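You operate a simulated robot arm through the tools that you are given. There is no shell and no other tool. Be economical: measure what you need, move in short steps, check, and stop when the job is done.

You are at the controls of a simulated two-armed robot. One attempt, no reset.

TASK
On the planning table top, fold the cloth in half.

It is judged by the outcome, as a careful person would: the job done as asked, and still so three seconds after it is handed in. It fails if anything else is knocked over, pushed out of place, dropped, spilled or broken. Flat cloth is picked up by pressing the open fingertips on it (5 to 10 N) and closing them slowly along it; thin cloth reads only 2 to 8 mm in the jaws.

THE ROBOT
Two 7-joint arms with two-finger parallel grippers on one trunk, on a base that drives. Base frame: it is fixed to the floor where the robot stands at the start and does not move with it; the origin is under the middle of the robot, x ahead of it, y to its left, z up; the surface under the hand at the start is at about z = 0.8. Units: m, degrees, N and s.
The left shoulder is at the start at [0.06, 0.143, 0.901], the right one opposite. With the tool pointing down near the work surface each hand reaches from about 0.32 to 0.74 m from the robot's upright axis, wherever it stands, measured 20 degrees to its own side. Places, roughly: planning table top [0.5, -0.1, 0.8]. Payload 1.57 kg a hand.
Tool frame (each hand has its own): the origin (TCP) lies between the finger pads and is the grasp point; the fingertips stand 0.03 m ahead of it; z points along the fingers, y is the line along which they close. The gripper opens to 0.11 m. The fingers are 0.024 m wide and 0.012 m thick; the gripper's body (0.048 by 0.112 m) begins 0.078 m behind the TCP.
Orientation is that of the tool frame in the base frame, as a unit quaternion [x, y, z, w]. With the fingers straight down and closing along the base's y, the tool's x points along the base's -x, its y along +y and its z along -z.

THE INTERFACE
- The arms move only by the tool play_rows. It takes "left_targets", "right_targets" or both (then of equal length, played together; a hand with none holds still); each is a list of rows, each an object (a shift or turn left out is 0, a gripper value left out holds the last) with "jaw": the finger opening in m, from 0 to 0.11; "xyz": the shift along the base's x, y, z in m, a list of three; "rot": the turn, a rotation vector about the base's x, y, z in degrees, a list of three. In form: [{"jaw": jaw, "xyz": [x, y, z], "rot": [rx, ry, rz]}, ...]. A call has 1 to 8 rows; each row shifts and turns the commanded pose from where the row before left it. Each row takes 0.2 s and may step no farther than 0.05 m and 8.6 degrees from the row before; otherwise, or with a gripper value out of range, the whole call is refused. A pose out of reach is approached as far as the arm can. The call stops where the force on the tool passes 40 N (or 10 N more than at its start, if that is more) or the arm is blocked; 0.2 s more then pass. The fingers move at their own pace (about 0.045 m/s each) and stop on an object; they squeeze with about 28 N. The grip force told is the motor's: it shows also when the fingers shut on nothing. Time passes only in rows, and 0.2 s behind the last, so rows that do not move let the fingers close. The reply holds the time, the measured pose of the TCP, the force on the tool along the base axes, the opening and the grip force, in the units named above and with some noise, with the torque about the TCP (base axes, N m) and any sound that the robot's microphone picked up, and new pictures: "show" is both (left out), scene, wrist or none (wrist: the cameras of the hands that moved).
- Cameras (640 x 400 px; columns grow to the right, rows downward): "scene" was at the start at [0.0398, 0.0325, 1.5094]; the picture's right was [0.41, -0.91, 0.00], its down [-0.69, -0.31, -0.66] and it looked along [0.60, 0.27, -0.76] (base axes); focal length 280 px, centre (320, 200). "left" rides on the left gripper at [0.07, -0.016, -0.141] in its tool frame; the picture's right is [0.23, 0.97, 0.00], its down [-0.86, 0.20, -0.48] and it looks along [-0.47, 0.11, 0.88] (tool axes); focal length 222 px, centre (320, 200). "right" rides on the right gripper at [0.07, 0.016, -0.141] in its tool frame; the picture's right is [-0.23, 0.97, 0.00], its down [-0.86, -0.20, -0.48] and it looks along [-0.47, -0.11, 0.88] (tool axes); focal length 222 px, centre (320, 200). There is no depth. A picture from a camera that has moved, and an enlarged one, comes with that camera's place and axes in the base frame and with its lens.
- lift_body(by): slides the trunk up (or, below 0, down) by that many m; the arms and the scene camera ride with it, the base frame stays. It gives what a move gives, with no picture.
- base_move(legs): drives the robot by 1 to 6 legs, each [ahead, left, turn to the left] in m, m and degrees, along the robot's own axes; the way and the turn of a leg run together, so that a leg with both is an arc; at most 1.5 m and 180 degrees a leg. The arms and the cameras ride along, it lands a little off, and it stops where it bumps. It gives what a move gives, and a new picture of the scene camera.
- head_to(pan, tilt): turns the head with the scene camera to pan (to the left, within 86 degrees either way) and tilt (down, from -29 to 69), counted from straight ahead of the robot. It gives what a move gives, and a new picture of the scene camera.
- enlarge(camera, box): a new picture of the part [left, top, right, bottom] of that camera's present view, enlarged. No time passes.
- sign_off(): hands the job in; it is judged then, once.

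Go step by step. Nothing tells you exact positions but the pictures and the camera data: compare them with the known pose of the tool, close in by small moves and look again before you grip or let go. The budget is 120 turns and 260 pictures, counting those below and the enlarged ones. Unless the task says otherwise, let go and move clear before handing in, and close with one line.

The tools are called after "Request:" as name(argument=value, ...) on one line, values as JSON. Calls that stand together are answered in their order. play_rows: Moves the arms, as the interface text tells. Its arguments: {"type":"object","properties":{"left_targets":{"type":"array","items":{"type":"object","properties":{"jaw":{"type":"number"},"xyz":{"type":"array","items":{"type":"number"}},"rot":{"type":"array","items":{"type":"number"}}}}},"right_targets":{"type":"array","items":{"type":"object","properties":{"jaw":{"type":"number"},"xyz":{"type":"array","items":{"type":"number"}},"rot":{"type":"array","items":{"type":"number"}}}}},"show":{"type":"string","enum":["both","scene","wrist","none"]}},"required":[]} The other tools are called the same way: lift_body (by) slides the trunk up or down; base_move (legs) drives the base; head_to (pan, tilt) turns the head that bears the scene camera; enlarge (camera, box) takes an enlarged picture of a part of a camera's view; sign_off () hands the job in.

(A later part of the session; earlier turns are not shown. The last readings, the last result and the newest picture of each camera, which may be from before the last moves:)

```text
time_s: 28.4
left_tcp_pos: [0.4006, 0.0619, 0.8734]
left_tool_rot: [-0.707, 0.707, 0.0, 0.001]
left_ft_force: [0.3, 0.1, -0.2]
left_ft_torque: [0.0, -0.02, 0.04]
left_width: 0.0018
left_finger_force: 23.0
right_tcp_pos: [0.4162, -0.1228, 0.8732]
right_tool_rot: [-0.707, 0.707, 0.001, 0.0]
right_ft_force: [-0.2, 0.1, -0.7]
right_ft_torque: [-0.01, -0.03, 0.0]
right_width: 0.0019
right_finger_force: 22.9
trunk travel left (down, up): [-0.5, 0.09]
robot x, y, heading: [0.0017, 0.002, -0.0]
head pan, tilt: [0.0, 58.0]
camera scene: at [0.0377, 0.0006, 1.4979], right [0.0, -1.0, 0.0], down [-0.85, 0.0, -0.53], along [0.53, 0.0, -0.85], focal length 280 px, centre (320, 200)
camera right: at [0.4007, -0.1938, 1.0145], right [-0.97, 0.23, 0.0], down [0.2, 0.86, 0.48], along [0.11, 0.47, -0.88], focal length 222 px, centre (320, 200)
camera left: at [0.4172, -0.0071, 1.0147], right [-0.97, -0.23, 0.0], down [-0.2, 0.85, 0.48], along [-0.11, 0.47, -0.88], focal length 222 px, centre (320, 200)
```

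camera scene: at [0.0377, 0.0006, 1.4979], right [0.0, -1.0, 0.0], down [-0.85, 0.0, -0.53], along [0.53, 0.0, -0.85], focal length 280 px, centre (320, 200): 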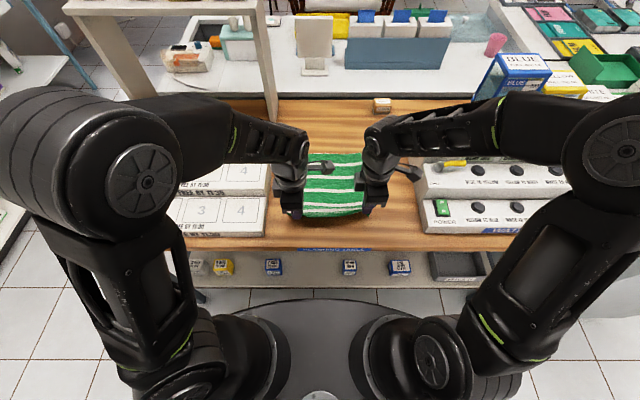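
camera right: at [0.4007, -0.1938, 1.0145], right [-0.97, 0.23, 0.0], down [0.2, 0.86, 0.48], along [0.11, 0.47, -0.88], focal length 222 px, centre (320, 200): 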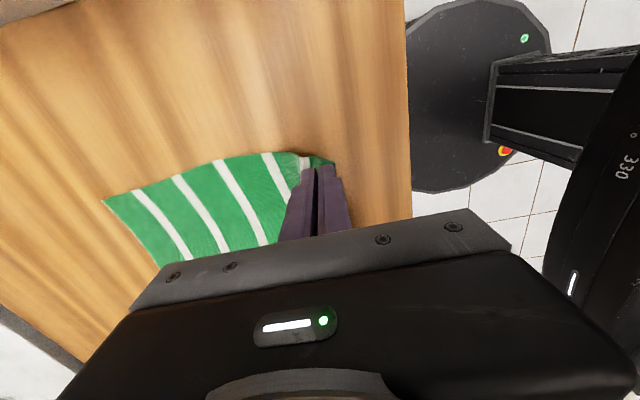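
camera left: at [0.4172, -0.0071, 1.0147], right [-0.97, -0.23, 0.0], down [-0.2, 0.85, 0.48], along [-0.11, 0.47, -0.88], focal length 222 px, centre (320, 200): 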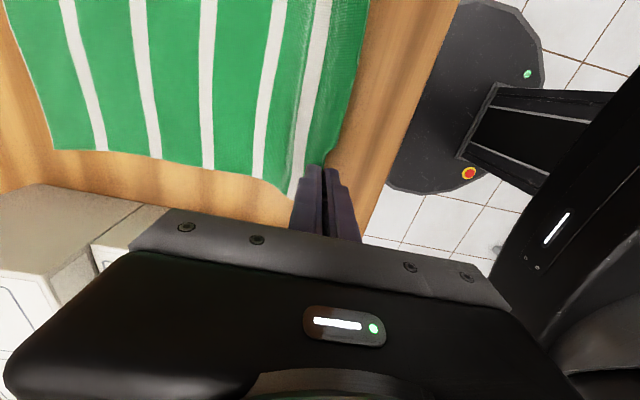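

Both corners are lifted securely. Now carry the edge along the first half of the fold arc.

Request:
play_rows(left_targets=[{"xyz": [0.015, 0, 0.025]}, {"xyz": [0.02, 0, 0.02]}, {"xyz": [0.022, 0, 0.015]}, {"xyz": [0.025, 0, 0.01]}, {"xyz": [0.025, 0, 0.005]}, {"xyz": [0.02, 0, 0]}, {}], right_targets=[{"xyz": [0.014, 0, 0.025]}, {"xyz": [0.019, 0, 0.02]}, {"xyz": [0.021, 0, 0.015]}, {"xyz": [0.024, 0, 0.01]}, {"xyz": [0.024, 0, 0.005]}, {"xyz": [0.02, 0, 0]}, {}])

```text
time_s: 30.0
left_tcp_pos: [0.5272, 0.0598, 0.9468]
left_tool_rot: [0.707, -0.707, 0.0, -0.001]
left_ft_force: [0.4, 0.1, 0.4]
left_ft_torque: [-0.02, 0.0, 0.01]
left_width: 0.0016
left_finger_force: 23.9
right_tcp_pos: [0.5377, -0.1237, 0.9469]
right_tool_rot: [-0.707, 0.707, 0.0, -0.001]
right_ft_force: [-0.7, 0.7, 0.5]
right_ft_torque: [-0.01, 0.04, -0.02]
right_width: 0.002
right_finger_force: 23.7
trunk travel left (down, up): [-0.5, 0.09]
robot x, y, heading: [-0.0013, -0.0038, 0.3]
head pan, tilt: [0.0, 58.0]
camera scene: at [0.0373, 0.0006, 1.498], right [0.0, -1.0, 0.0], down [-0.85, 0.0, -0.53], along [0.53, 0.0, -0.85], focal length 280 px, centre (320, 200)
camera right: at [0.5225, -0.1934, 1.0888], right [-0.97, 0.23, 0.0], down [0.2, 0.86, 0.48], along [0.11, 0.47, -0.88], focal length 222 px, centre (320, 200)
camera left: at [0.5437, -0.007, 1.0893], right [-0.97, -0.23, 0.0], down [-0.2, 0.86, 0.48], along [-0.11, 0.47, -0.88], focal length 222 px, centre (320, 200)
```

scene: 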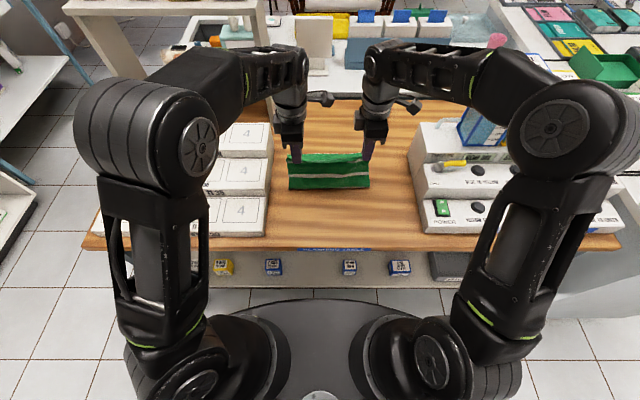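
right: 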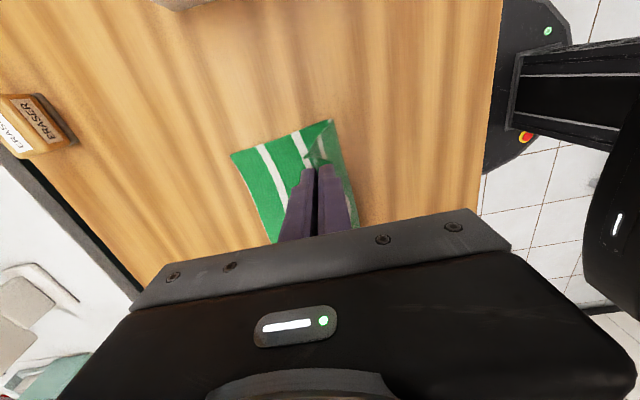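
left: 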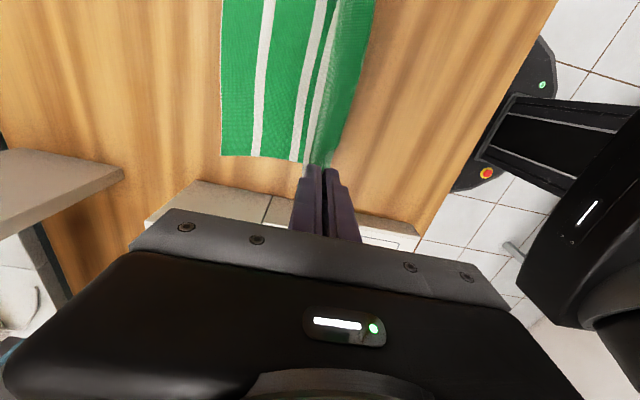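

The fold is forming well; the far edge is at x≈0.651 (left) to 0.659 (right). Now the second half of the arc, stopping just above the far edge.

Request:
play_rows(left_targets=[{"xyz": [0.025, 0, -0.005]}, {"xyz": [0.025, 0, -0.012]}, {"xyz": [0.022, 0, -0.018]}, {"xyz": [0.02, 0, -0.022]}, {"xyz": [0.015, 0, -0.023]}, {"xyz": [0.01, 0, -0.018]}, {}], right_targets=[{"xyz": [0.024, 0, -0.005]}, {"xyz": [0.024, 0, -0.012]}, {"xyz": [0.022, 0, -0.018]}, {"xyz": [0.02, 0, -0.022]}, {"xyz": [0.014, 0, -0.023]}, {"xyz": [0.01, 0, -0.018]}, {}])

```text
time_s: 31.6
left_tcp_pos: [0.6441, 0.0624, 0.8475]
left_tool_rot: [-0.706, 0.708, 0.0, 0.001]
left_ft_force: [-0.3, -0.6, -0.1]
left_ft_torque: [0.02, -0.01, 0.03]
left_width: 0.0019
left_finger_force: 23.4
right_tcp_pos: [0.6517, -0.1249, 0.8501]
right_tool_rot: [-0.707, 0.707, 0.0, 0.0]
right_ft_force: [-0.2, -0.5, -0.2]
right_ft_torque: [0.0, -0.01, 0.04]
right_width: 0.0018
right_finger_force: 23.4
trunk travel left (down, up): [-0.5, 0.09]
robot x, y, heading: [0.0038, -0.0011, 0.1]
head pan, tilt: [0.0, 58.0]
camera scene: at [0.0375, 0.0006, 1.498], right [0.0, -1.0, 0.0], down [-0.85, 0.0, -0.53], along [0.53, 0.0, -0.85], focal length 280 px, centre (320, 200)
camera right: at [0.6366, -0.1933, 0.9907], right [-0.97, 0.23, 0.0], down [0.2, 0.86, 0.48], along [0.11, 0.47, -0.88], focal length 222 px, centre (320, 200)
camera left: at [0.6607, -0.0065, 0.9904], right [-0.97, -0.23, 0.0], down [-0.2, 0.86, 0.48], along [-0.11, 0.47, -0.88], focal length 222 px, centre (320, 200)
```

scene: 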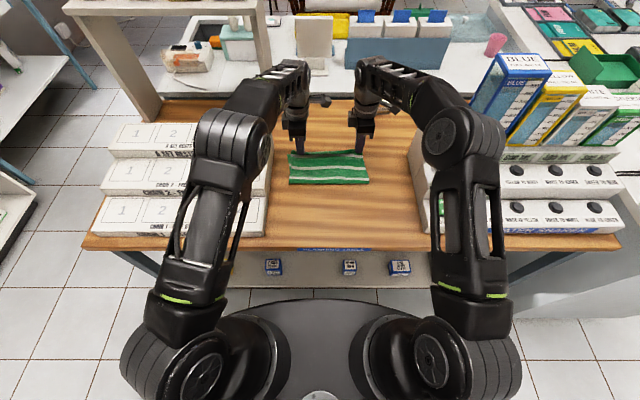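
right: 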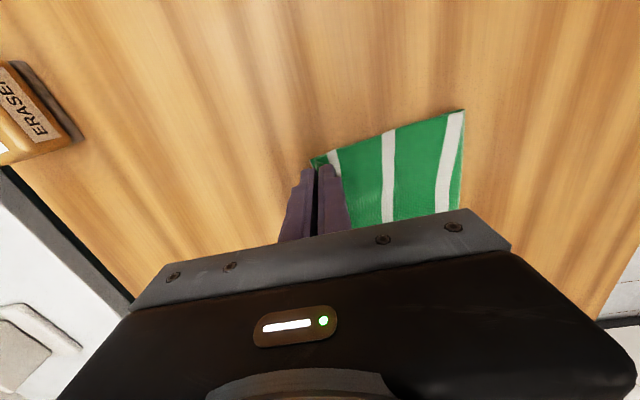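
left: 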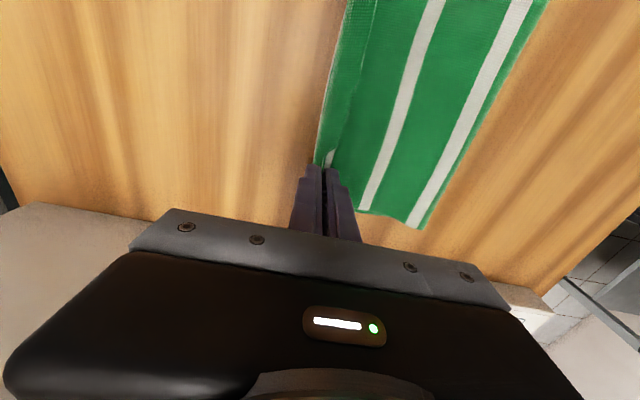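

Request:
enlarge(camera="left", box=[280, 20, 560, 240])

Request:
enlarge(camera="right", box=[270, 90, 490, 230])

```text
1.82 times, centred on (420, 130) of left
camera zoom: at [0.6607, -0.0065, 0.9904], right [-0.97, -0.23, 0.0], down [-0.2, 0.86, 0.48], along [-0.11, 0.47, -0.88], focal length 404 px, centre (138, 327)
```

zoom: 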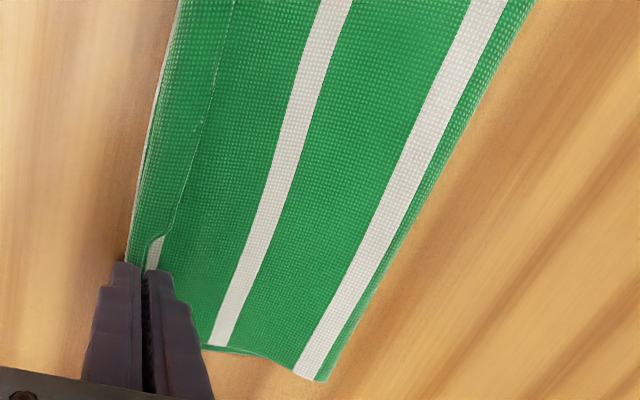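

```text
2.86 times, centred on (380, 160) of right
camera zoom: at [0.6366, -0.1933, 0.9907], right [-0.97, 0.23, 0.0], down [0.2, 0.86, 0.48], along [0.11, 0.47, -0.88], focal length 635 px, centre (149, 314)
```

zoom: 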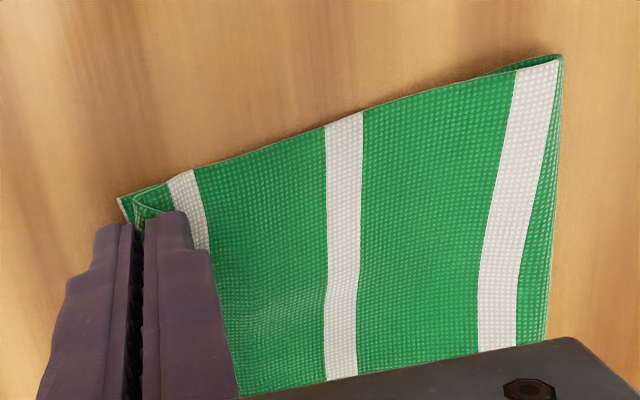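

Corners line up with the far edge, but the middle of the top edge sags ~18 mm short. I'll spread the hands slightly to straighten it, move a few mm farther, and lower.

Request:
play_rows(left_targets=[{"xyz": [0.003, 0.002, 0]}, {"xyz": [0.002, 0.002, 0]}, {"xyz": [0, 0.001, -0.005]}, {"xyz": [0, 0, -0.005]}, {}], right_targets=[{"xyz": [0.003, -0.002, 0]}, {"xyz": [0.002, -0.002, 0]}, {"xyz": [0, -0.001, -0.006]}, {"xyz": [0, 0, -0.006]}, {}], show="wrist")

Request:
enlarge(camera="left", box=[260, 0, 540, 220])

```text
time_s: 32.8
left_tcp_pos: [0.6501, 0.0661, 0.8381]
left_tool_rot: [-0.707, 0.707, -0.001, -0.001]
left_ft_force: [-0.1, -6.9, 1.0]
left_ft_torque: [-0.19, -0.02, 0.0]
left_width: 0.002
left_finger_force: 23.5
right_tcp_pos: [0.6568, -0.1285, 0.8373]
right_tool_rot: [0.708, -0.706, -0.001, 0.0]
right_ft_force: [0.1, 6.6, 0.6]
right_ft_torque: [0.15, 0.0, 0.01]
right_width: 0.0019
right_finger_force: 23.7
trunk travel left (down, up): [-0.5, 0.09]
robot x, y, heading: [-0.0, 0.0023, 0.2]
head pan, tilt: [0.0, 58.0]
camera right: at [0.6419, -0.1981, 0.9789], right [-0.97, 0.23, 0.0], down [0.2, 0.85, 0.48], along [0.11, 0.47, -0.88], focal length 222 px, centre (320, 200)
camera left: at [0.6657, -0.0024, 0.9811], right [-0.97, -0.23, 0.0], down [-0.2, 0.86, 0.48], along [-0.11, 0.46, -0.88], focal length 222 px, centre (320, 200)
```

right: 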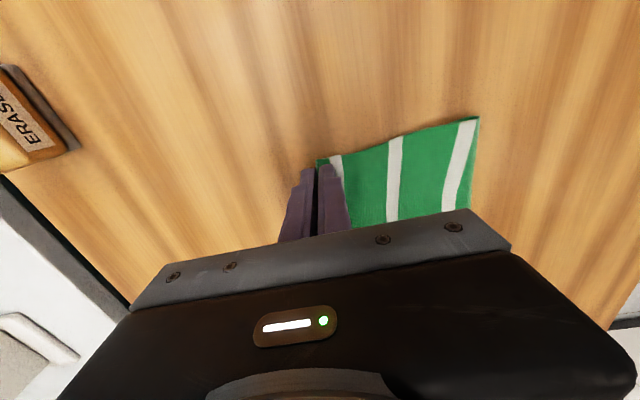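
left: 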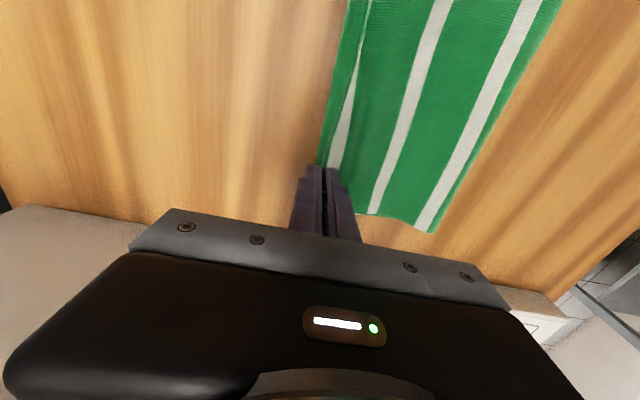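

```text
1.82 times, centred on (400, 110) of left
camera zoom: at [0.6657, -0.0024, 0.9811], right [-0.97, -0.23, 0.0], down [-0.2, 0.86, 0.48], along [-0.11, 0.46, -0.88], focal length 404 px, centre (174, 364)
```

zoom: 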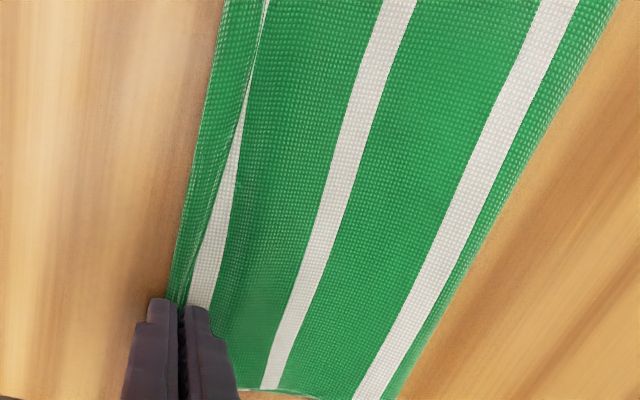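

The edge is straight now. Relax the tension slightly, lower to the table and open gently.

Request:
play_rows(left_targets=[{"xyz": [0, -0.0015, -0.002]}, {"xyz": [0, 0, -0.002]}, {"jaw": 0.006}, {"jaw": 0.012}, {"jaw": 0.018}, {}], right_targets=[{"xyz": [0, 0.0015, -0.002]}, {"xyz": [0, 0, -0.002]}, {"jaw": 0.006}, {"jaw": 0.012}, {"jaw": 0.018}, {}], show="wrist")

Request:
enlarge(camera="right", box=[270, 90, 490, 230])

Request:
enlarge(camera="left", box=[260, 0, 540, 220])

```text
time_s: 34.2
left_tcp_pos: [0.6492, 0.0638, 0.8351]
left_tool_rot: [-0.707, 0.707, -0.001, 0.001]
left_ft_force: [0.7, 0.8, -0.2]
left_ft_torque: [-0.03, 0.02, 0.0]
left_width: 0.0178
left_finger_force: 0.1
right_tcp_pos: [0.6572, -0.1284, 0.8326]
right_tool_rot: [-0.707, 0.707, 0.001, 0.0]
right_ft_force: [0.6, -0.3, 1.1]
right_ft_torque: [-0.01, 0.01, -0.02]
right_width: 0.0178
right_finger_force: 0.0
trunk travel left (down, up): [-0.5, 0.09]
robot x, y, heading: [-0.0004, 0.0012, -0.1]
head pan, tilt: [0.0, 58.0]
camera right: at [0.6419, -0.1971, 0.9748], right [-0.97, 0.23, 0.0], down [0.2, 0.86, 0.48], along [0.11, 0.47, -0.88], focal length 222 px, centre (320, 200)
camera left: at [0.6658, -0.0037, 0.9772], right [-0.97, -0.23, 0.0], down [-0.2, 0.86, 0.48], along [-0.11, 0.47, -0.88], focal length 222 px, centre (320, 200)
```

right: 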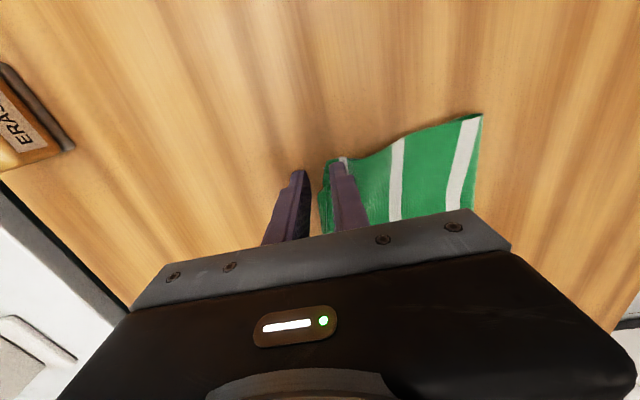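
left: 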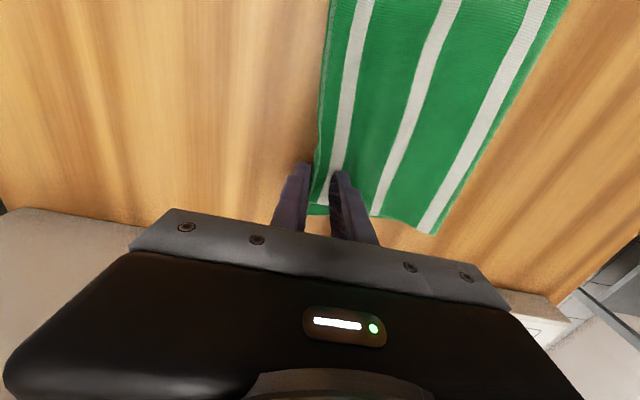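

```text
2.86 times, centred on (380, 160) of right
camera zoom: at [0.6419, -0.1971, 0.9748], right [-0.97, 0.23, 0.0], down [0.2, 0.86, 0.48], along [0.11, 0.47, -0.88], focal length 635 px, centre (149, 314)
```

zoom: 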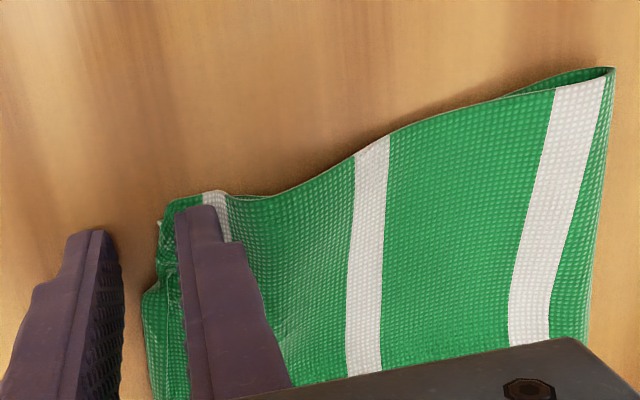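

```text
1.82 times, centred on (400, 110) of left
camera zoom: at [0.6658, -0.0037, 0.9772], right [-0.97, -0.23, 0.0], down [-0.2, 0.86, 0.48], along [-0.11, 0.47, -0.88], focal length 404 px, centre (174, 364)
```

zoom: 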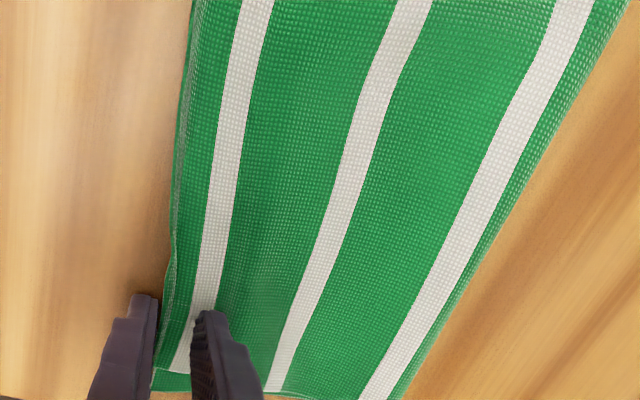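

The top layer fell forward and matches the far edge well. Lift straight up and clear to inspect.

Request:
play_rows(left_targets=[{"jaw": 0.024, "xyz": [0, 0, 0.01]}, {"xyz": [0, 0, 0.02]}, {"xyz": [0, 0, 0.04]}, {"xyz": [0, 0, 0.05]}, {"xyz": [0, 0, 0.05]}, {"xyz": [0, 0, 0.03]}, {"xyz": [-0.04, 0, 0]}, {}], right_targets=[{"jaw": 0.024, "xyz": [0, 0, 0.01]}, {"xyz": [0, 0, 0.02]}, {"xyz": [0, 0, 0.04]}, {"xyz": [0, 0, 0.05]}, {"xyz": [0, 0, 0.05]}, {"xyz": [0, 0, 0.03]}, {"xyz": [-0.04, 0, 0]}, {}])

Request:
enlarge(camera="scene", box=[260, 120, 400, 210])

```text
time_s: 36.0
left_tcp_pos: [0.6112, 0.065, 0.9448]
left_tool_rot: [0.708, -0.706, 0.0, -0.001]
left_ft_force: [-1.0, 0.0, 0.0]
left_ft_torque: [-0.02, 0.01, 0.01]
left_width: 0.024
left_finger_force: 0.0
left hand out of reach, approached as far as the arm can: row 4, 5, 6
right_tcp_pos: [0.6189, -0.1263, 0.9522]
right_tool_rot: [0.708, -0.707, 0.0, 0.001]
right_ft_force: [0.4, -0.4, -0.2]
right_ft_torque: [0.01, 0.02, -0.02]
right_width: 0.0239
right_finger_force: 0.1
right hand out of reach, approached as far as the arm can: row 5, 6
trunk travel left (down, up): [-0.5, 0.09]
robot x, y, heading: [-0.0009, 0.0002, -0.2]
head pan, tilt: [0.0, 58.0]
camera scene: at [0.0394, 0.0011, 1.4978], right [0.0, -1.0, 0.0], down [-0.85, 0.0, -0.53], along [0.53, 0.0, -0.85], focal length 280 px, centre (320, 200)
camera right: at [0.603, -0.1955, 1.0936], right [-0.97, 0.23, 0.0], down [0.2, 0.86, 0.48], along [0.11, 0.47, -0.88], focal length 222 px, centre (320, 200)
camera left: at [0.6268, -0.0038, 1.0861], right [-0.97, -0.23, 0.0], down [-0.2, 0.85, 0.48], along [-0.11, 0.47, -0.88], focal length 222 px, centre (320, 200)
```

scene: 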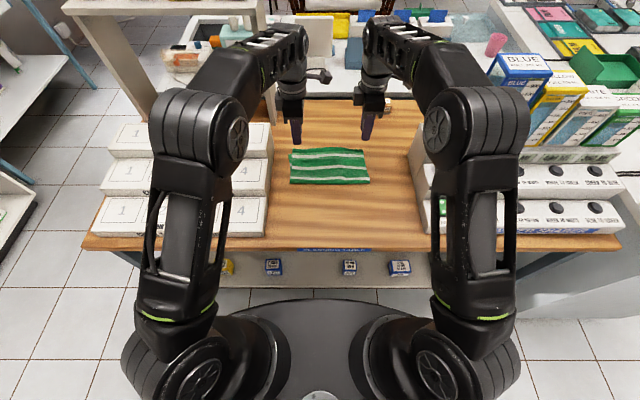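
right: 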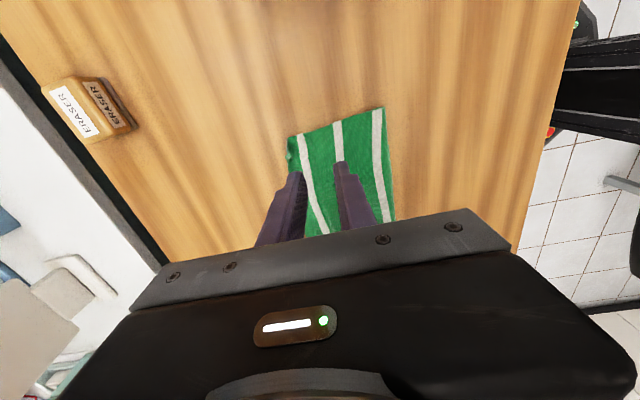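
left: 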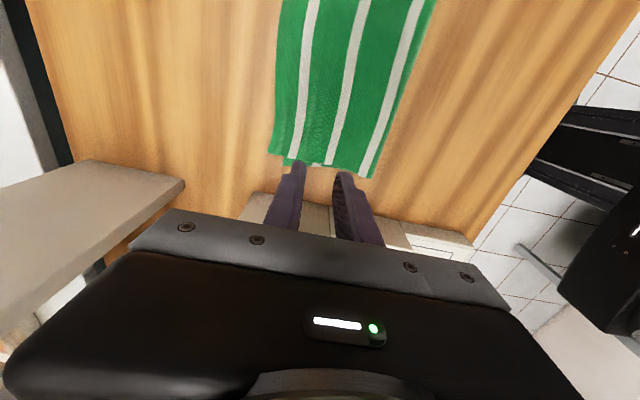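

```text
4.44 times, centred on (330, 165) of scene
camera zoom: at [0.0394, 0.0011, 1.4978], right [0.0, -1.0, 0.0], down [-0.85, 0.0, -0.53], along [0.53, 0.0, -0.85], focal length 1244 px, centre (276, 356)
```

zoom: 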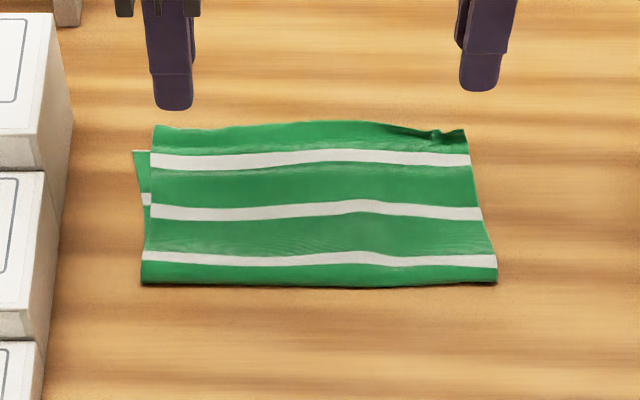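

Folded, though the top layer seems to overshoot slightly with a small crumple at the right corner. Let me look closer.

Request:
enlarge(camera="right", box=[250, 90, 410, 240])

Request:
enlarge(camera="left", box=[250, 0, 450, 200])

```text
2.67 times, centred on (330, 165) of right
camera zoom: at [0.603, -0.1955, 1.0936], right [-0.97, 0.23, 0.0], down [0.2, 0.86, 0.48], along [0.11, 0.47, -0.88], focal length 592 px, centre (293, 293)
```

zoom: 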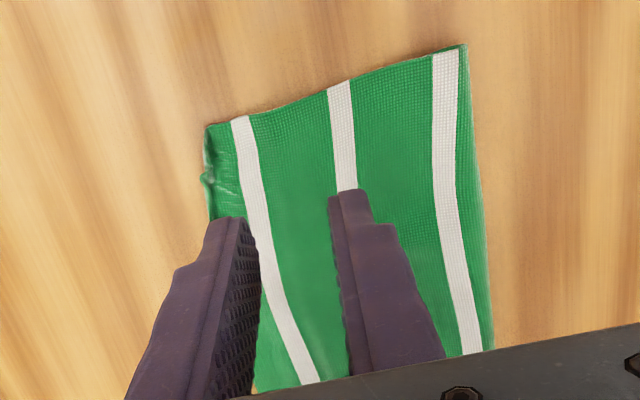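

```text
2.00 times, centred on (350, 100) of left
camera zoom: at [0.6268, -0.0038, 1.0861], right [-0.97, -0.23, 0.0], down [-0.2, 0.85, 0.48], along [-0.11, 0.47, -0.88], focal length 444 px, centre (260, 400)
```

zoom: 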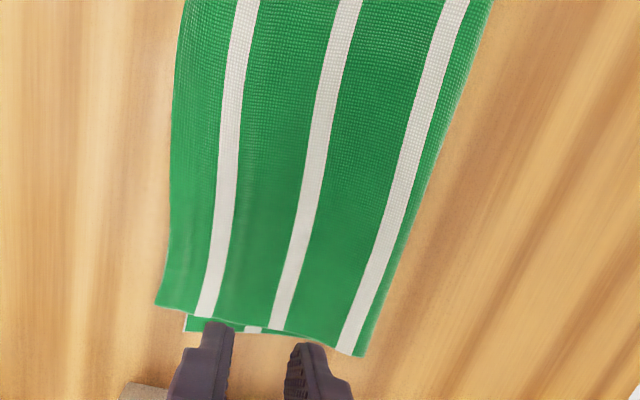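

The fold is good, but the top layer's left corner overshoots the far edge by ~2 cm (x 0.673 vs 0.652). I'll re-pinch that overhanging strip with the left hand and pull it back.

Request:
play_rows(left_targets=[{"xyz": [0.02, 0.005, -0.02]}, {"xyz": [0.022, 0.003, -0.025], "rot": [0, 1.3, 0]}, {"xyz": [0.021, 0, -0.025]}, {"xyz": [0, 0, -0.025]}, {}], right_targets=[{"xyz": [-0.03, -0.02, 0.01]}, {"xyz": [-0.03, -0.02, 0.02]}, {"xyz": [-0.03, -0.02, 0.02]}, {"xyz": [-0.03, -0.01, 0.02]}, {}], show="wrist")

Request:
enlarge(camera="left", box=[230, 80, 430, 230])

Request:
enlarge(camera="scene", box=[260, 120, 400, 210])

```text
time_s: 37.2
left_tcp_pos: [0.6724, 0.0712, 0.8503]
left_tool_rot: [0.707, -0.707, -0.007, 0.008]
left_ft_force: [-0.1, 0.7, 0.1]
left_ft_torque: [0.0, -0.03, 0.02]
left_width: 0.024
left_finger_force: 0.1
right_tcp_pos: [0.4998, -0.1984, 1.0233]
right_tool_rot: [-0.707, 0.707, 0.001, -0.001]
right_ft_force: [-0.1, -0.6, -0.3]
right_ft_torque: [0.02, 0.0, 0.0]
right_width: 0.0239
right_finger_force: 0.2
trunk travel left (down, up): [-0.5, 0.09]
robot x, y, heading: [0.0004, -0.0004, 0.1]
head pan, tilt: [0.0, 58.0]
camera right: at [0.4838, -0.2671, 1.165], right [-0.97, 0.23, 0.0], down [0.2, 0.86, 0.48], along [0.11, 0.47, -0.88], focal length 222 px, centre (320, 200)
camera left: at [0.6928, 0.004, 0.9912], right [-0.97, -0.23, 0.02], down [-0.19, 0.86, 0.48], along [-0.13, 0.47, -0.88], focal length 222 px, centre (320, 200)
```

right: 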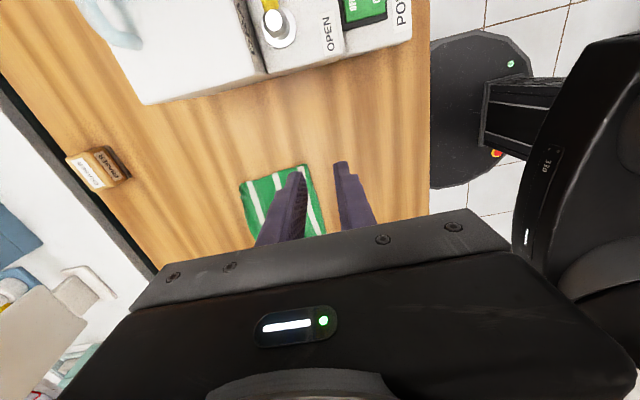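
left: 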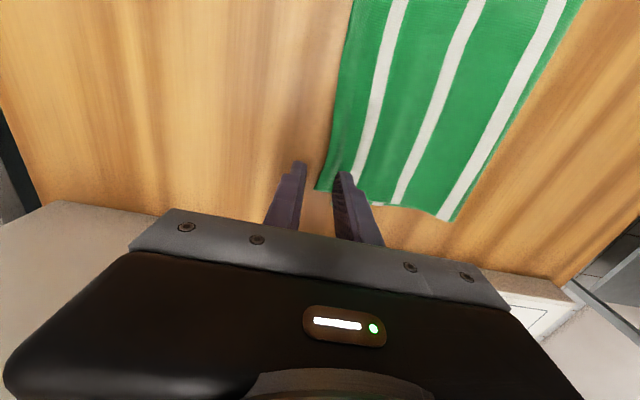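

```text
2.67 times, centred on (330, 155) of left
camera zoom: at [0.6928, 0.004, 0.9912], right [-0.97, -0.23, 0.02], down [-0.19, 0.86, 0.48], along [-0.13, 0.47, -0.88], focal length 592 px, centre (293, 320)
```

zoom: 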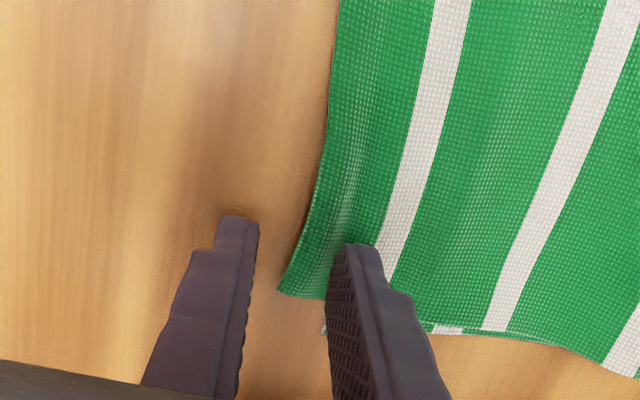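

```text
4.44 times, centred on (330, 165) of scene
camera zoom: at [0.0382, 0.0006, 1.4979], right [0.0, -1.0, 0.0], down [-0.85, 0.0, -0.53], along [0.53, 0.0, -0.85], focal length 1244 px, centre (276, 356)
```

zoom: 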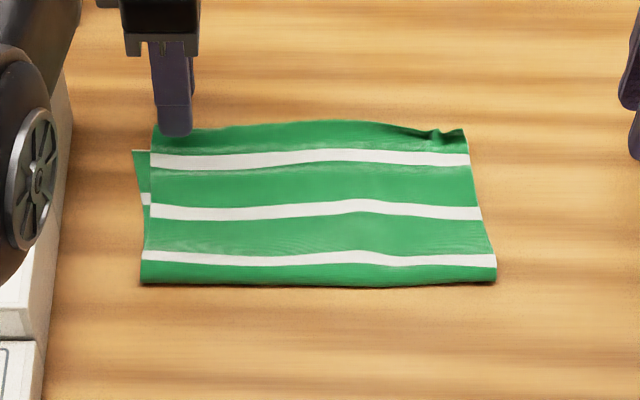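

Finger is over the overhanging strip. Descend to contact.

Request:
play_rows(left_targets=[{"xyz": [0.001, -0.004, -0.01]}, {"xyz": [0, 0, -0.007]}, {"xyz": [0, 0, -0.001]}, {}, {}], show="none")

Request:
enlarge(camera="left", box=[230, 80, 430, 230])

```text
time_s: 38.4
left_tcp_pos: [0.6737, 0.0686, 0.8319]
left_tool_rot: [-0.707, 0.707, 0.008, -0.007]
left_ft_force: [1.7, -0.3, 1.0]
left_ft_torque: [0.03, 0.01, -0.01]
left_width: 0.0236
left_finger_force: 0.1
right_tcp_pos: [0.4985, -0.1966, 1.0237]
right_tool_rot: [-0.707, 0.708, 0.001, -0.001]
right_ft_force: [0.0, 0.7, 0.1]
right_ft_torque: [-0.01, 0.01, 0.03]
right_width: 0.0236
right_finger_force: 0.0
trunk travel left (down, up): [-0.5, 0.09]
robot x, y, heading: [0.0018, 0.0001, 0.0]
head pan, tilt: [0.0, 58.0]
```

```text
2.67 times, centred on (330, 155) of left
camera zoom: at [0.6933, 0.0, 0.9739], right [-0.97, -0.23, 0.02], down [-0.19, 0.86, 0.48], along [-0.13, 0.47, -0.88], focal length 592 px, centre (293, 320)
```

zoom: 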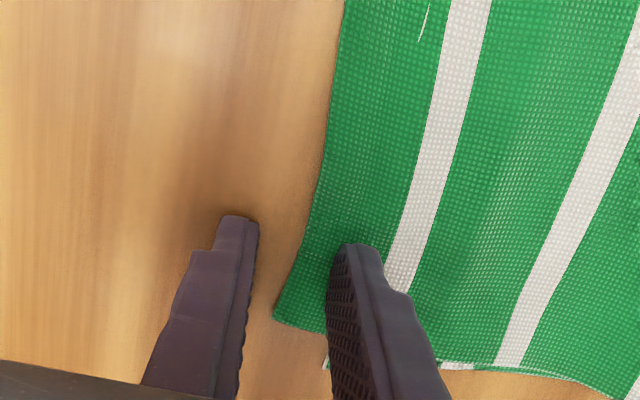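

Request:
play_rows(left_targets=[{"xyz": [0, 0, -0.0006]}, {}, {}], show="none")

```text
time_s: 39.2
left_tcp_pos: [0.6731, 0.0696, 0.8319]
left_tool_rot: [0.707, -0.707, -0.007, 0.008]
left_ft_force: [0.6, 0.4, 4.1]
left_ft_torque: [0.01, 0.07, -0.02]
left_width: 0.0237
left_finger_force: 0.0
right_tcp_pos: [0.4977, -0.1972, 1.0243]
right_tool_rot: [-0.707, 0.707, 0.0, 0.0]
right_ft_force: [-0.1, -0.1, -0.4]
right_ft_torque: [0.01, -0.03, -0.01]
right_width: 0.0241
right_finger_force: 0.0
trunk travel left (down, up): [-0.5, 0.09]
robot x, y, heading: [0.0007, 0.0012, -0.2]
head pan, tilt: [0.0, 58.0]
```

Request:
play_rows(left_targets=[{"xyz": [0, 0, -0.0003]}, {"jaw": 0.019}, {"jaw": 0.015}, {"jaw": 0.011}, {"jaw": 0.007}, {"jaw": 0.003}, {"jaw": 0}, {}], show="none")

Request:
enlarge(camera="left", box=[230, 80, 430, 230])

```text
time_s: 41.0
left_tcp_pos: [0.6725, 0.0683, 0.8321]
left_tool_rot: [0.707, -0.707, -0.008, 0.007]
left_ft_force: [-3.0, 1.1, 8.4]
left_ft_torque: [-0.01, 0.15, 0.03]
left_width: 0.0
left_finger_force: 21.2
right_tcp_pos: [0.4984, -0.1984, 1.025]
right_tool_rot: [0.708, -0.707, 0.0, 0.0]
right_ft_force: [-0.3, 0.4, -0.1]
right_ft_torque: [0.01, 0.04, -0.03]
right_width: 0.0238
right_finger_force: 0.0
trunk travel left (down, up): [-0.5, 0.09]
robot x, y, heading: [-0.0019, -0.0021, -0.0]
head pan, tilt: [0.0, 58.0]
```

```text
2.67 times, centred on (330, 155) of left
camera zoom: at [0.6926, 0.0, 0.9738], right [-0.97, -0.23, 0.02], down [-0.19, 0.86, 0.48], along [-0.13, 0.47, -0.88], focal length 592 px, centre (293, 320)
```

zoom: 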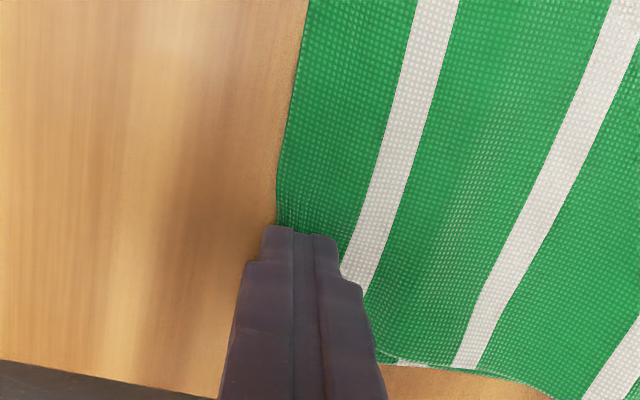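

The fingers slid over again and nudged the edge out a bit, leaving more overhang. Retry with more overlap and firmer pressure.

Request:
play_rows(left_targets=[{"xyz": [0, 0, 0.012]}, {"jaw": 0.028, "rot": [0, 0.6, 0]}, {"xyz": [0.001, 0, 0]}, {"xyz": [0, 0, -0.006]}, {"xyz": [0, 0, -0.005]}, {}, {}], show="none")

Request:
enlarge(camera="left", box=[230, 80, 430, 230])

```text
time_s: 42.6
left_tcp_pos: [0.6737, 0.0681, 0.8315]
left_tool_rot: [-0.707, 0.707, 0.011, -0.011]
left_ft_force: [0.9, -1.0, 1.2]
left_ft_torque: [0.01, 0.02, -0.02]
left_width: 0.0279
left_finger_force: 0.1
right_tcp_pos: [0.4999, -0.1972, 1.0242]
right_tool_rot: [-0.707, 0.707, 0.001, -0.001]
right_ft_force: [1.0, -0.2, 0.7]
right_ft_torque: [0.01, 0.01, 0.0]
right_width: 0.024
right_finger_force: 0.0
trunk travel left (down, up): [-0.5, 0.09]
robot x, y, heading: [-0.0013, 0.0005, 0.1]
head pan, tilt: [0.0, 58.0]
```

```text
2.67 times, centred on (330, 155) of left
camera zoom: at [0.6956, 0.0, 0.9739], right [-0.97, -0.23, 0.03], down [-0.18, 0.86, 0.48], along [-0.14, 0.47, -0.87], focal length 592 px, centre (293, 320)
```

zoom: 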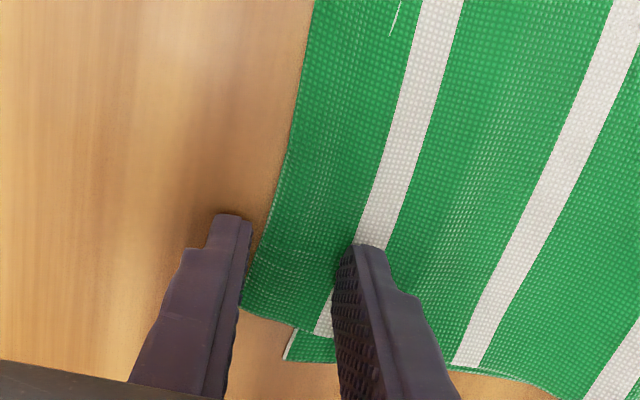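

Now the overhang is clear. Lift a touch, shift 10 mm farther out, and press.

Request:
play_rows(left_targets=[{"xyz": [0, 0, 0.004]}, {"xyz": [0.01, 0, 0]}, {"xyz": [0, 0, -0.004]}, {"xyz": [0, 0, -0.0012]}, {}, {}], show="none")

Request:
enlarge(camera="left", box=[230, 80, 430, 230])

```text
time_s: 44.0
left_tcp_pos: [0.6813, 0.0687, 0.8316]
left_tool_rot: [0.707, -0.707, -0.009, 0.01]
left_ft_force: [0.1, -0.2, 9.6]
left_ft_torque: [0.11, 0.17, 0.01]
left_width: 0.0281
left_finger_force: 0.1
right_tcp_pos: [0.4985, -0.1971, 1.0245]
right_tool_rot: [-0.707, 0.707, -0.001, 0.0]
right_ft_force: [0.0, 1.0, 0.2]
right_ft_torque: [0.01, -0.01, 0.0]
right_width: 0.0239
right_finger_force: 0.1
trunk travel left (down, up): [-0.5, 0.09]
robot x, y, heading: [-0.0013, 0.002, -0.0]
head pan, tilt: [0.0, 58.0]
```

```text
2.67 times, centred on (330, 155) of left
camera zoom: at [0.7026, 0.0007, 0.9734], right [-0.97, -0.23, 0.03], down [-0.19, 0.86, 0.48], along [-0.13, 0.47, -0.88], focal length 592 px, centre (293, 320)
```

zoom: 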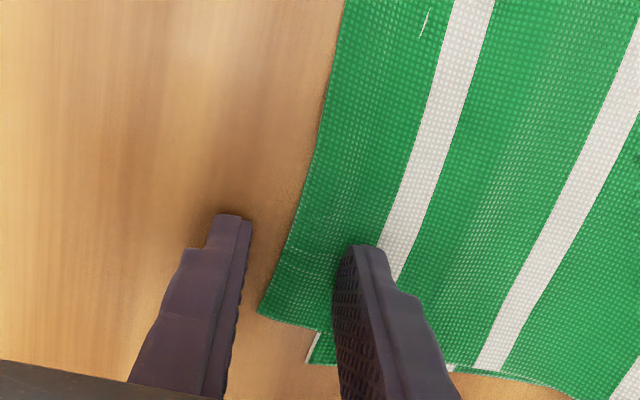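

10 N on the cloth finger with ~17 mm overlap. Close slowly.

Request:
play_rows(left_targets=[{"xyz": [0, 0, -0.0003], "jaw": 0.025}, {"jaw": 0.021}, {"jaw": 0.017}, {"jaw": 0.013}, {"jaw": 0.01}, {}], show="none")

Request:
enlarge(camera="left", box=[230, 80, 430, 230])

```text
time_s: 45.4
left_tcp_pos: [0.6832, 0.0672, 0.8312]
left_tool_rot: [-0.707, 0.707, 0.008, -0.009]
left_ft_force: [-0.2, -0.9, 16.0]
left_ft_torque: [0.06, 0.18, -0.01]
left_width: 0.0101
left_finger_force: 0.3
right_tcp_pos: [0.4994, -0.1988, 1.0249]
right_tool_rot: [-0.707, 0.708, 0.001, 0.0]
right_ft_force: [0.2, 0.4, -0.4]
right_ft_torque: [-0.02, 0.02, 0.02]
right_width: 0.024
right_finger_force: 0.0
trunk travel left (down, up): [-0.5, 0.09]
robot x, y, heading: [-0.0029, 0.005, -0.4]
head pan, tilt: [0.0, 58.0]
```

```text
2.67 times, centred on (330, 155) of left
camera zoom: at [0.7025, 0.0, 0.9737], right [-0.97, -0.23, 0.02], down [-0.19, 0.86, 0.48], along [-0.13, 0.46, -0.88], focal length 592 px, centre (293, 320)
```

zoom: 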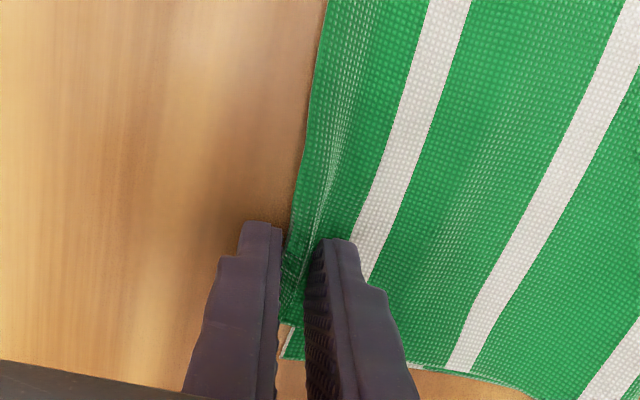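

The edge is buckling up against the outer finger now — good. Finish closing.

Request:
play_rows(left_targets=[{"jaw": 0.007}, {"jaw": 0.004}, {"jaw": 0}, {}, {}], show="none")

Request:
enlarge(camera="left", box=[230, 80, 430, 230])

```text
time_s: 46.6
left_tcp_pos: [0.6812, 0.0686, 0.8304]
left_tool_rot: [0.707, -0.707, -0.008, 0.009]
left_ft_force: [-3.8, -1.3, 18.1]
left_ft_torque: [0.04, 0.27, 0.0]
left_width: 0.0025
left_finger_force: 23.7
right_tcp_pos: [0.4978, -0.1972, 1.0248]
right_tool_rot: [-0.707, 0.707, 0.0, 0.0]
right_ft_force: [0.3, -0.8, 0.2]
right_ft_torque: [0.0, 0.01, -0.01]
right_width: 0.024
right_finger_force: 0.0
trunk travel left (down, up): [-0.5, 0.09]
robot x, y, heading: [-0.0015, -0.0038, -0.1]
head pan, tilt: [0.0, 58.0]
```

```text
2.67 times, centred on (330, 155) of left
camera zoom: at [0.7019, 0.0002, 0.9737], right [-0.97, -0.23, 0.02], down [-0.19, 0.86, 0.48], along [-0.13, 0.46, -0.88], focal length 592 px, centre (293, 320)
```

zoom: 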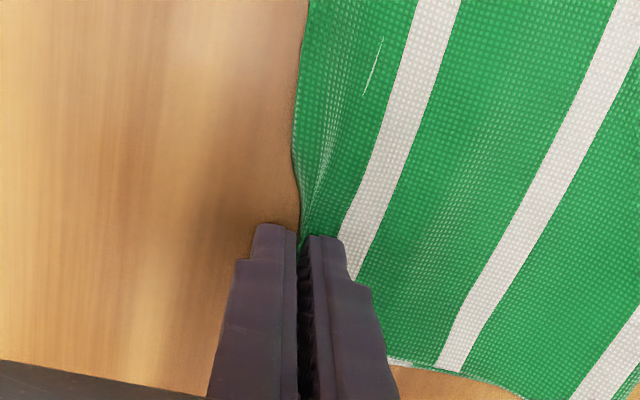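

Gripped (2.5 mm). Lift slightly and bring the edge back ~35 mm toward the robot and 10 mm left, then look.

Request:
play_rows(left_targets=[{"xyz": [0, 0, 0.01]}, {"xyz": [-0.008, 0.003, 0.008], "rot": [0, -1.9, 0]}, {"xyz": [-0.01, 0.003, 0]}, {"xyz": [-0.01, 0.002, 0]}, {"xyz": [-0.008, 0.002, -0.002]}, {}], show="both")

Request:
enlarge(camera="left", box=[250, 0, 530, 240])

Request:
enlarge(camera="scene", box=[260, 120, 400, 210])

```text
time_s: 48.0
left_tcp_pos: [0.645, 0.0788, 0.8462]
left_tool_rot: [0.707, -0.707, 0.0, 0.0]
left_ft_force: [0.1, 0.0, -0.6]
left_ft_torque: [0.02, 0.04, 0.01]
left_width: 0.0024
left_finger_force: 23.7
left hand out of reach, approached as far as the arm can: row 1
right_tcp_pos: [0.5002, -0.197, 1.0241]
right_tool_rot: [0.708, -0.707, 0.0, 0.0]
right_ft_force: [-0.4, -0.6, 0.0]
right_ft_torque: [0.01, 0.02, -0.03]
right_width: 0.0237
right_finger_force: 0.1
trunk travel left (down, up): [-0.5, 0.09]
robot x, y, heading: [-0.0008, 0.0012, 0.2]
head pan, tilt: [0.0, 58.0]
camera scene: at [0.0379, 0.0005, 1.4979], right [0.0, -1.0, 0.0], down [-0.85, 0.0, -0.53], along [0.53, 0.0, -0.85], focal length 280 px, centre (320, 200)
camera left: at [0.6616, 0.0106, 0.9883], right [-0.97, -0.23, 0.0], down [-0.2, 0.86, 0.48], along [-0.11, 0.47, -0.88], focal length 222 px, centre (320, 200)
```

scene: 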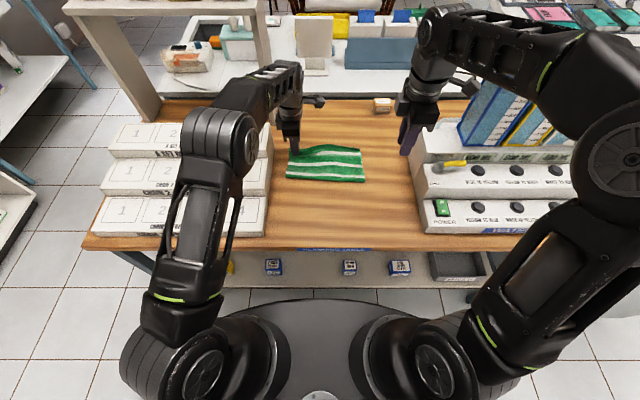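
left: 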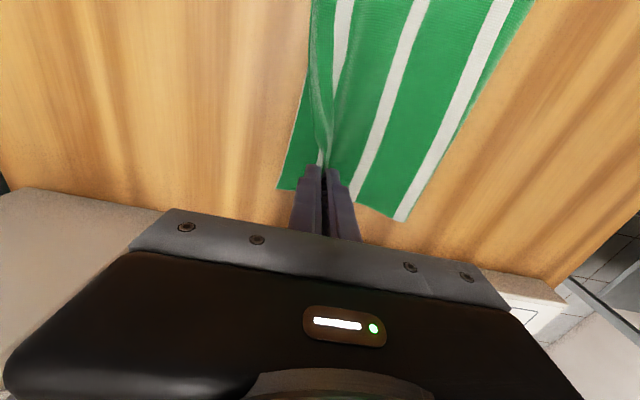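

```text
1.67 times, centred on (390, 120) of left
camera zoom: at [0.6616, 0.0106, 0.9883], right [-0.97, -0.23, 0.0], down [-0.2, 0.86, 0.48], along [-0.11, 0.47, -0.88], focal length 370 px, centre (203, 333)
```

zoom: 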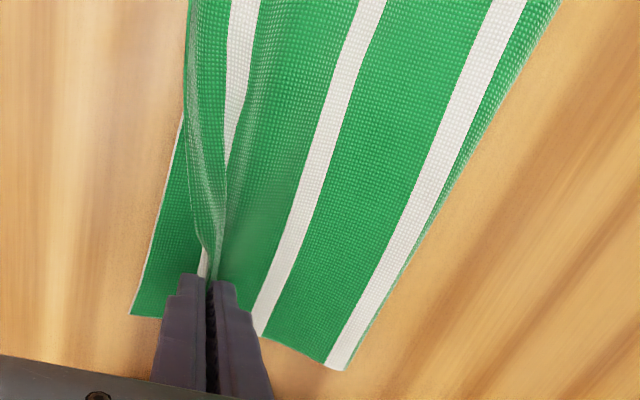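

```text
4.44 times, centred on (330, 165) of scene
camera zoom: at [0.0379, 0.0005, 1.4979], right [0.0, -1.0, 0.0], down [-0.85, 0.0, -0.53], along [0.53, 0.0, -0.85], focal length 1244 px, centre (276, 356)
```

zoom: 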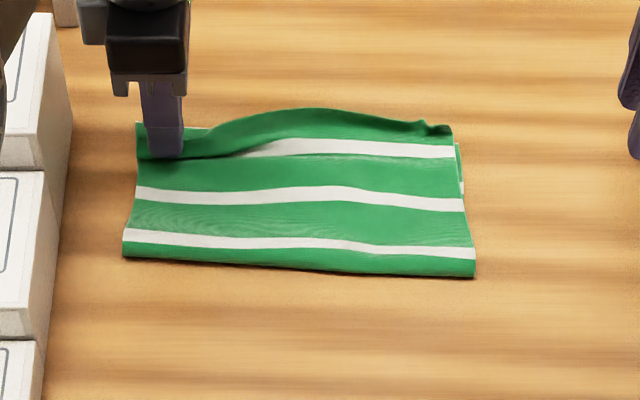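

The under layer had shifted too; its far-left corner is now at (0.680, 0.109). I'll place the pinched edge at x≈0.666 so the edge falls on it, lower and release.

Request:
play_rows(left_targets=[{"xyz": [0.01, 0.003, 0]}, {"xyz": [0.01, 0.001, -0.003]}, {"xyz": [0.001, 0, -0.004]}, {"xyz": [0, 0, -0.003]}, {}], show="none")

Request:
enlarge(camera="left", box=[250, 0, 530, 240])

Request:
enlarge(camera="scene", box=[260, 120, 400, 210])

```text
time_s: 49.2
left_tcp_pos: [0.6664, 0.0834, 0.8344]
left_tool_rot: [-0.707, 0.707, -0.001, 0.001]
left_ft_force: [0.8, -0.3, 0.1]
left_ft_torque: [0.0, 0.02, -0.02]
left_width: 0.0023
left_finger_force: 23.7
right_tcp_pos: [0.498, -0.197, 1.0234]
right_tool_rot: [-0.707, 0.707, 0.001, -0.001]
right_ft_force: [-1.1, -0.5, -0.2]
right_ft_torque: [0.01, 0.01, -0.01]
right_width: 0.0244
right_finger_force: 0.2
trunk travel left (down, up): [-0.5, 0.09]
robot x, y, heading: [-0.0009, 0.0034, -0.0]
head pan, tilt: [0.0, 58.0]
```

```text
1.67 times, centred on (390, 120) of left
camera zoom: at [0.6826, 0.0145, 0.9779], right [-0.97, -0.23, 0.0], down [-0.2, 0.86, 0.48], along [-0.11, 0.47, -0.88], focal length 370 px, centre (203, 333)
```

zoom: 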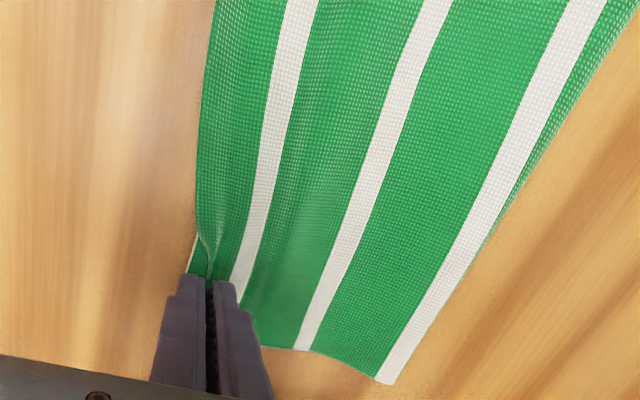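

```text
4.44 times, centred on (330, 165) of scene
camera zoom: at [0.0378, 0.0006, 1.4979], right [0.0, -1.0, 0.0], down [-0.85, 0.0, -0.53], along [0.53, 0.0, -0.85], focal length 1244 px, centre (276, 356)
```

zoom: 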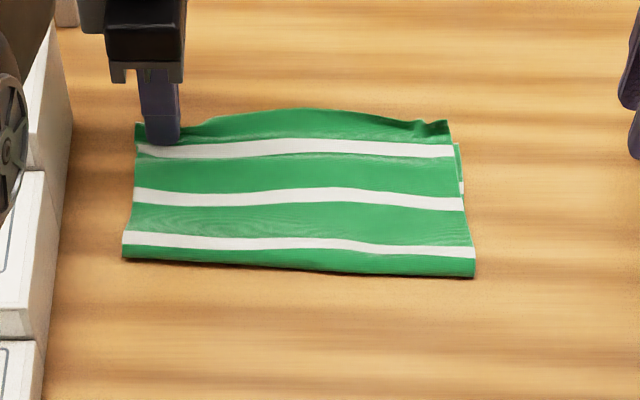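

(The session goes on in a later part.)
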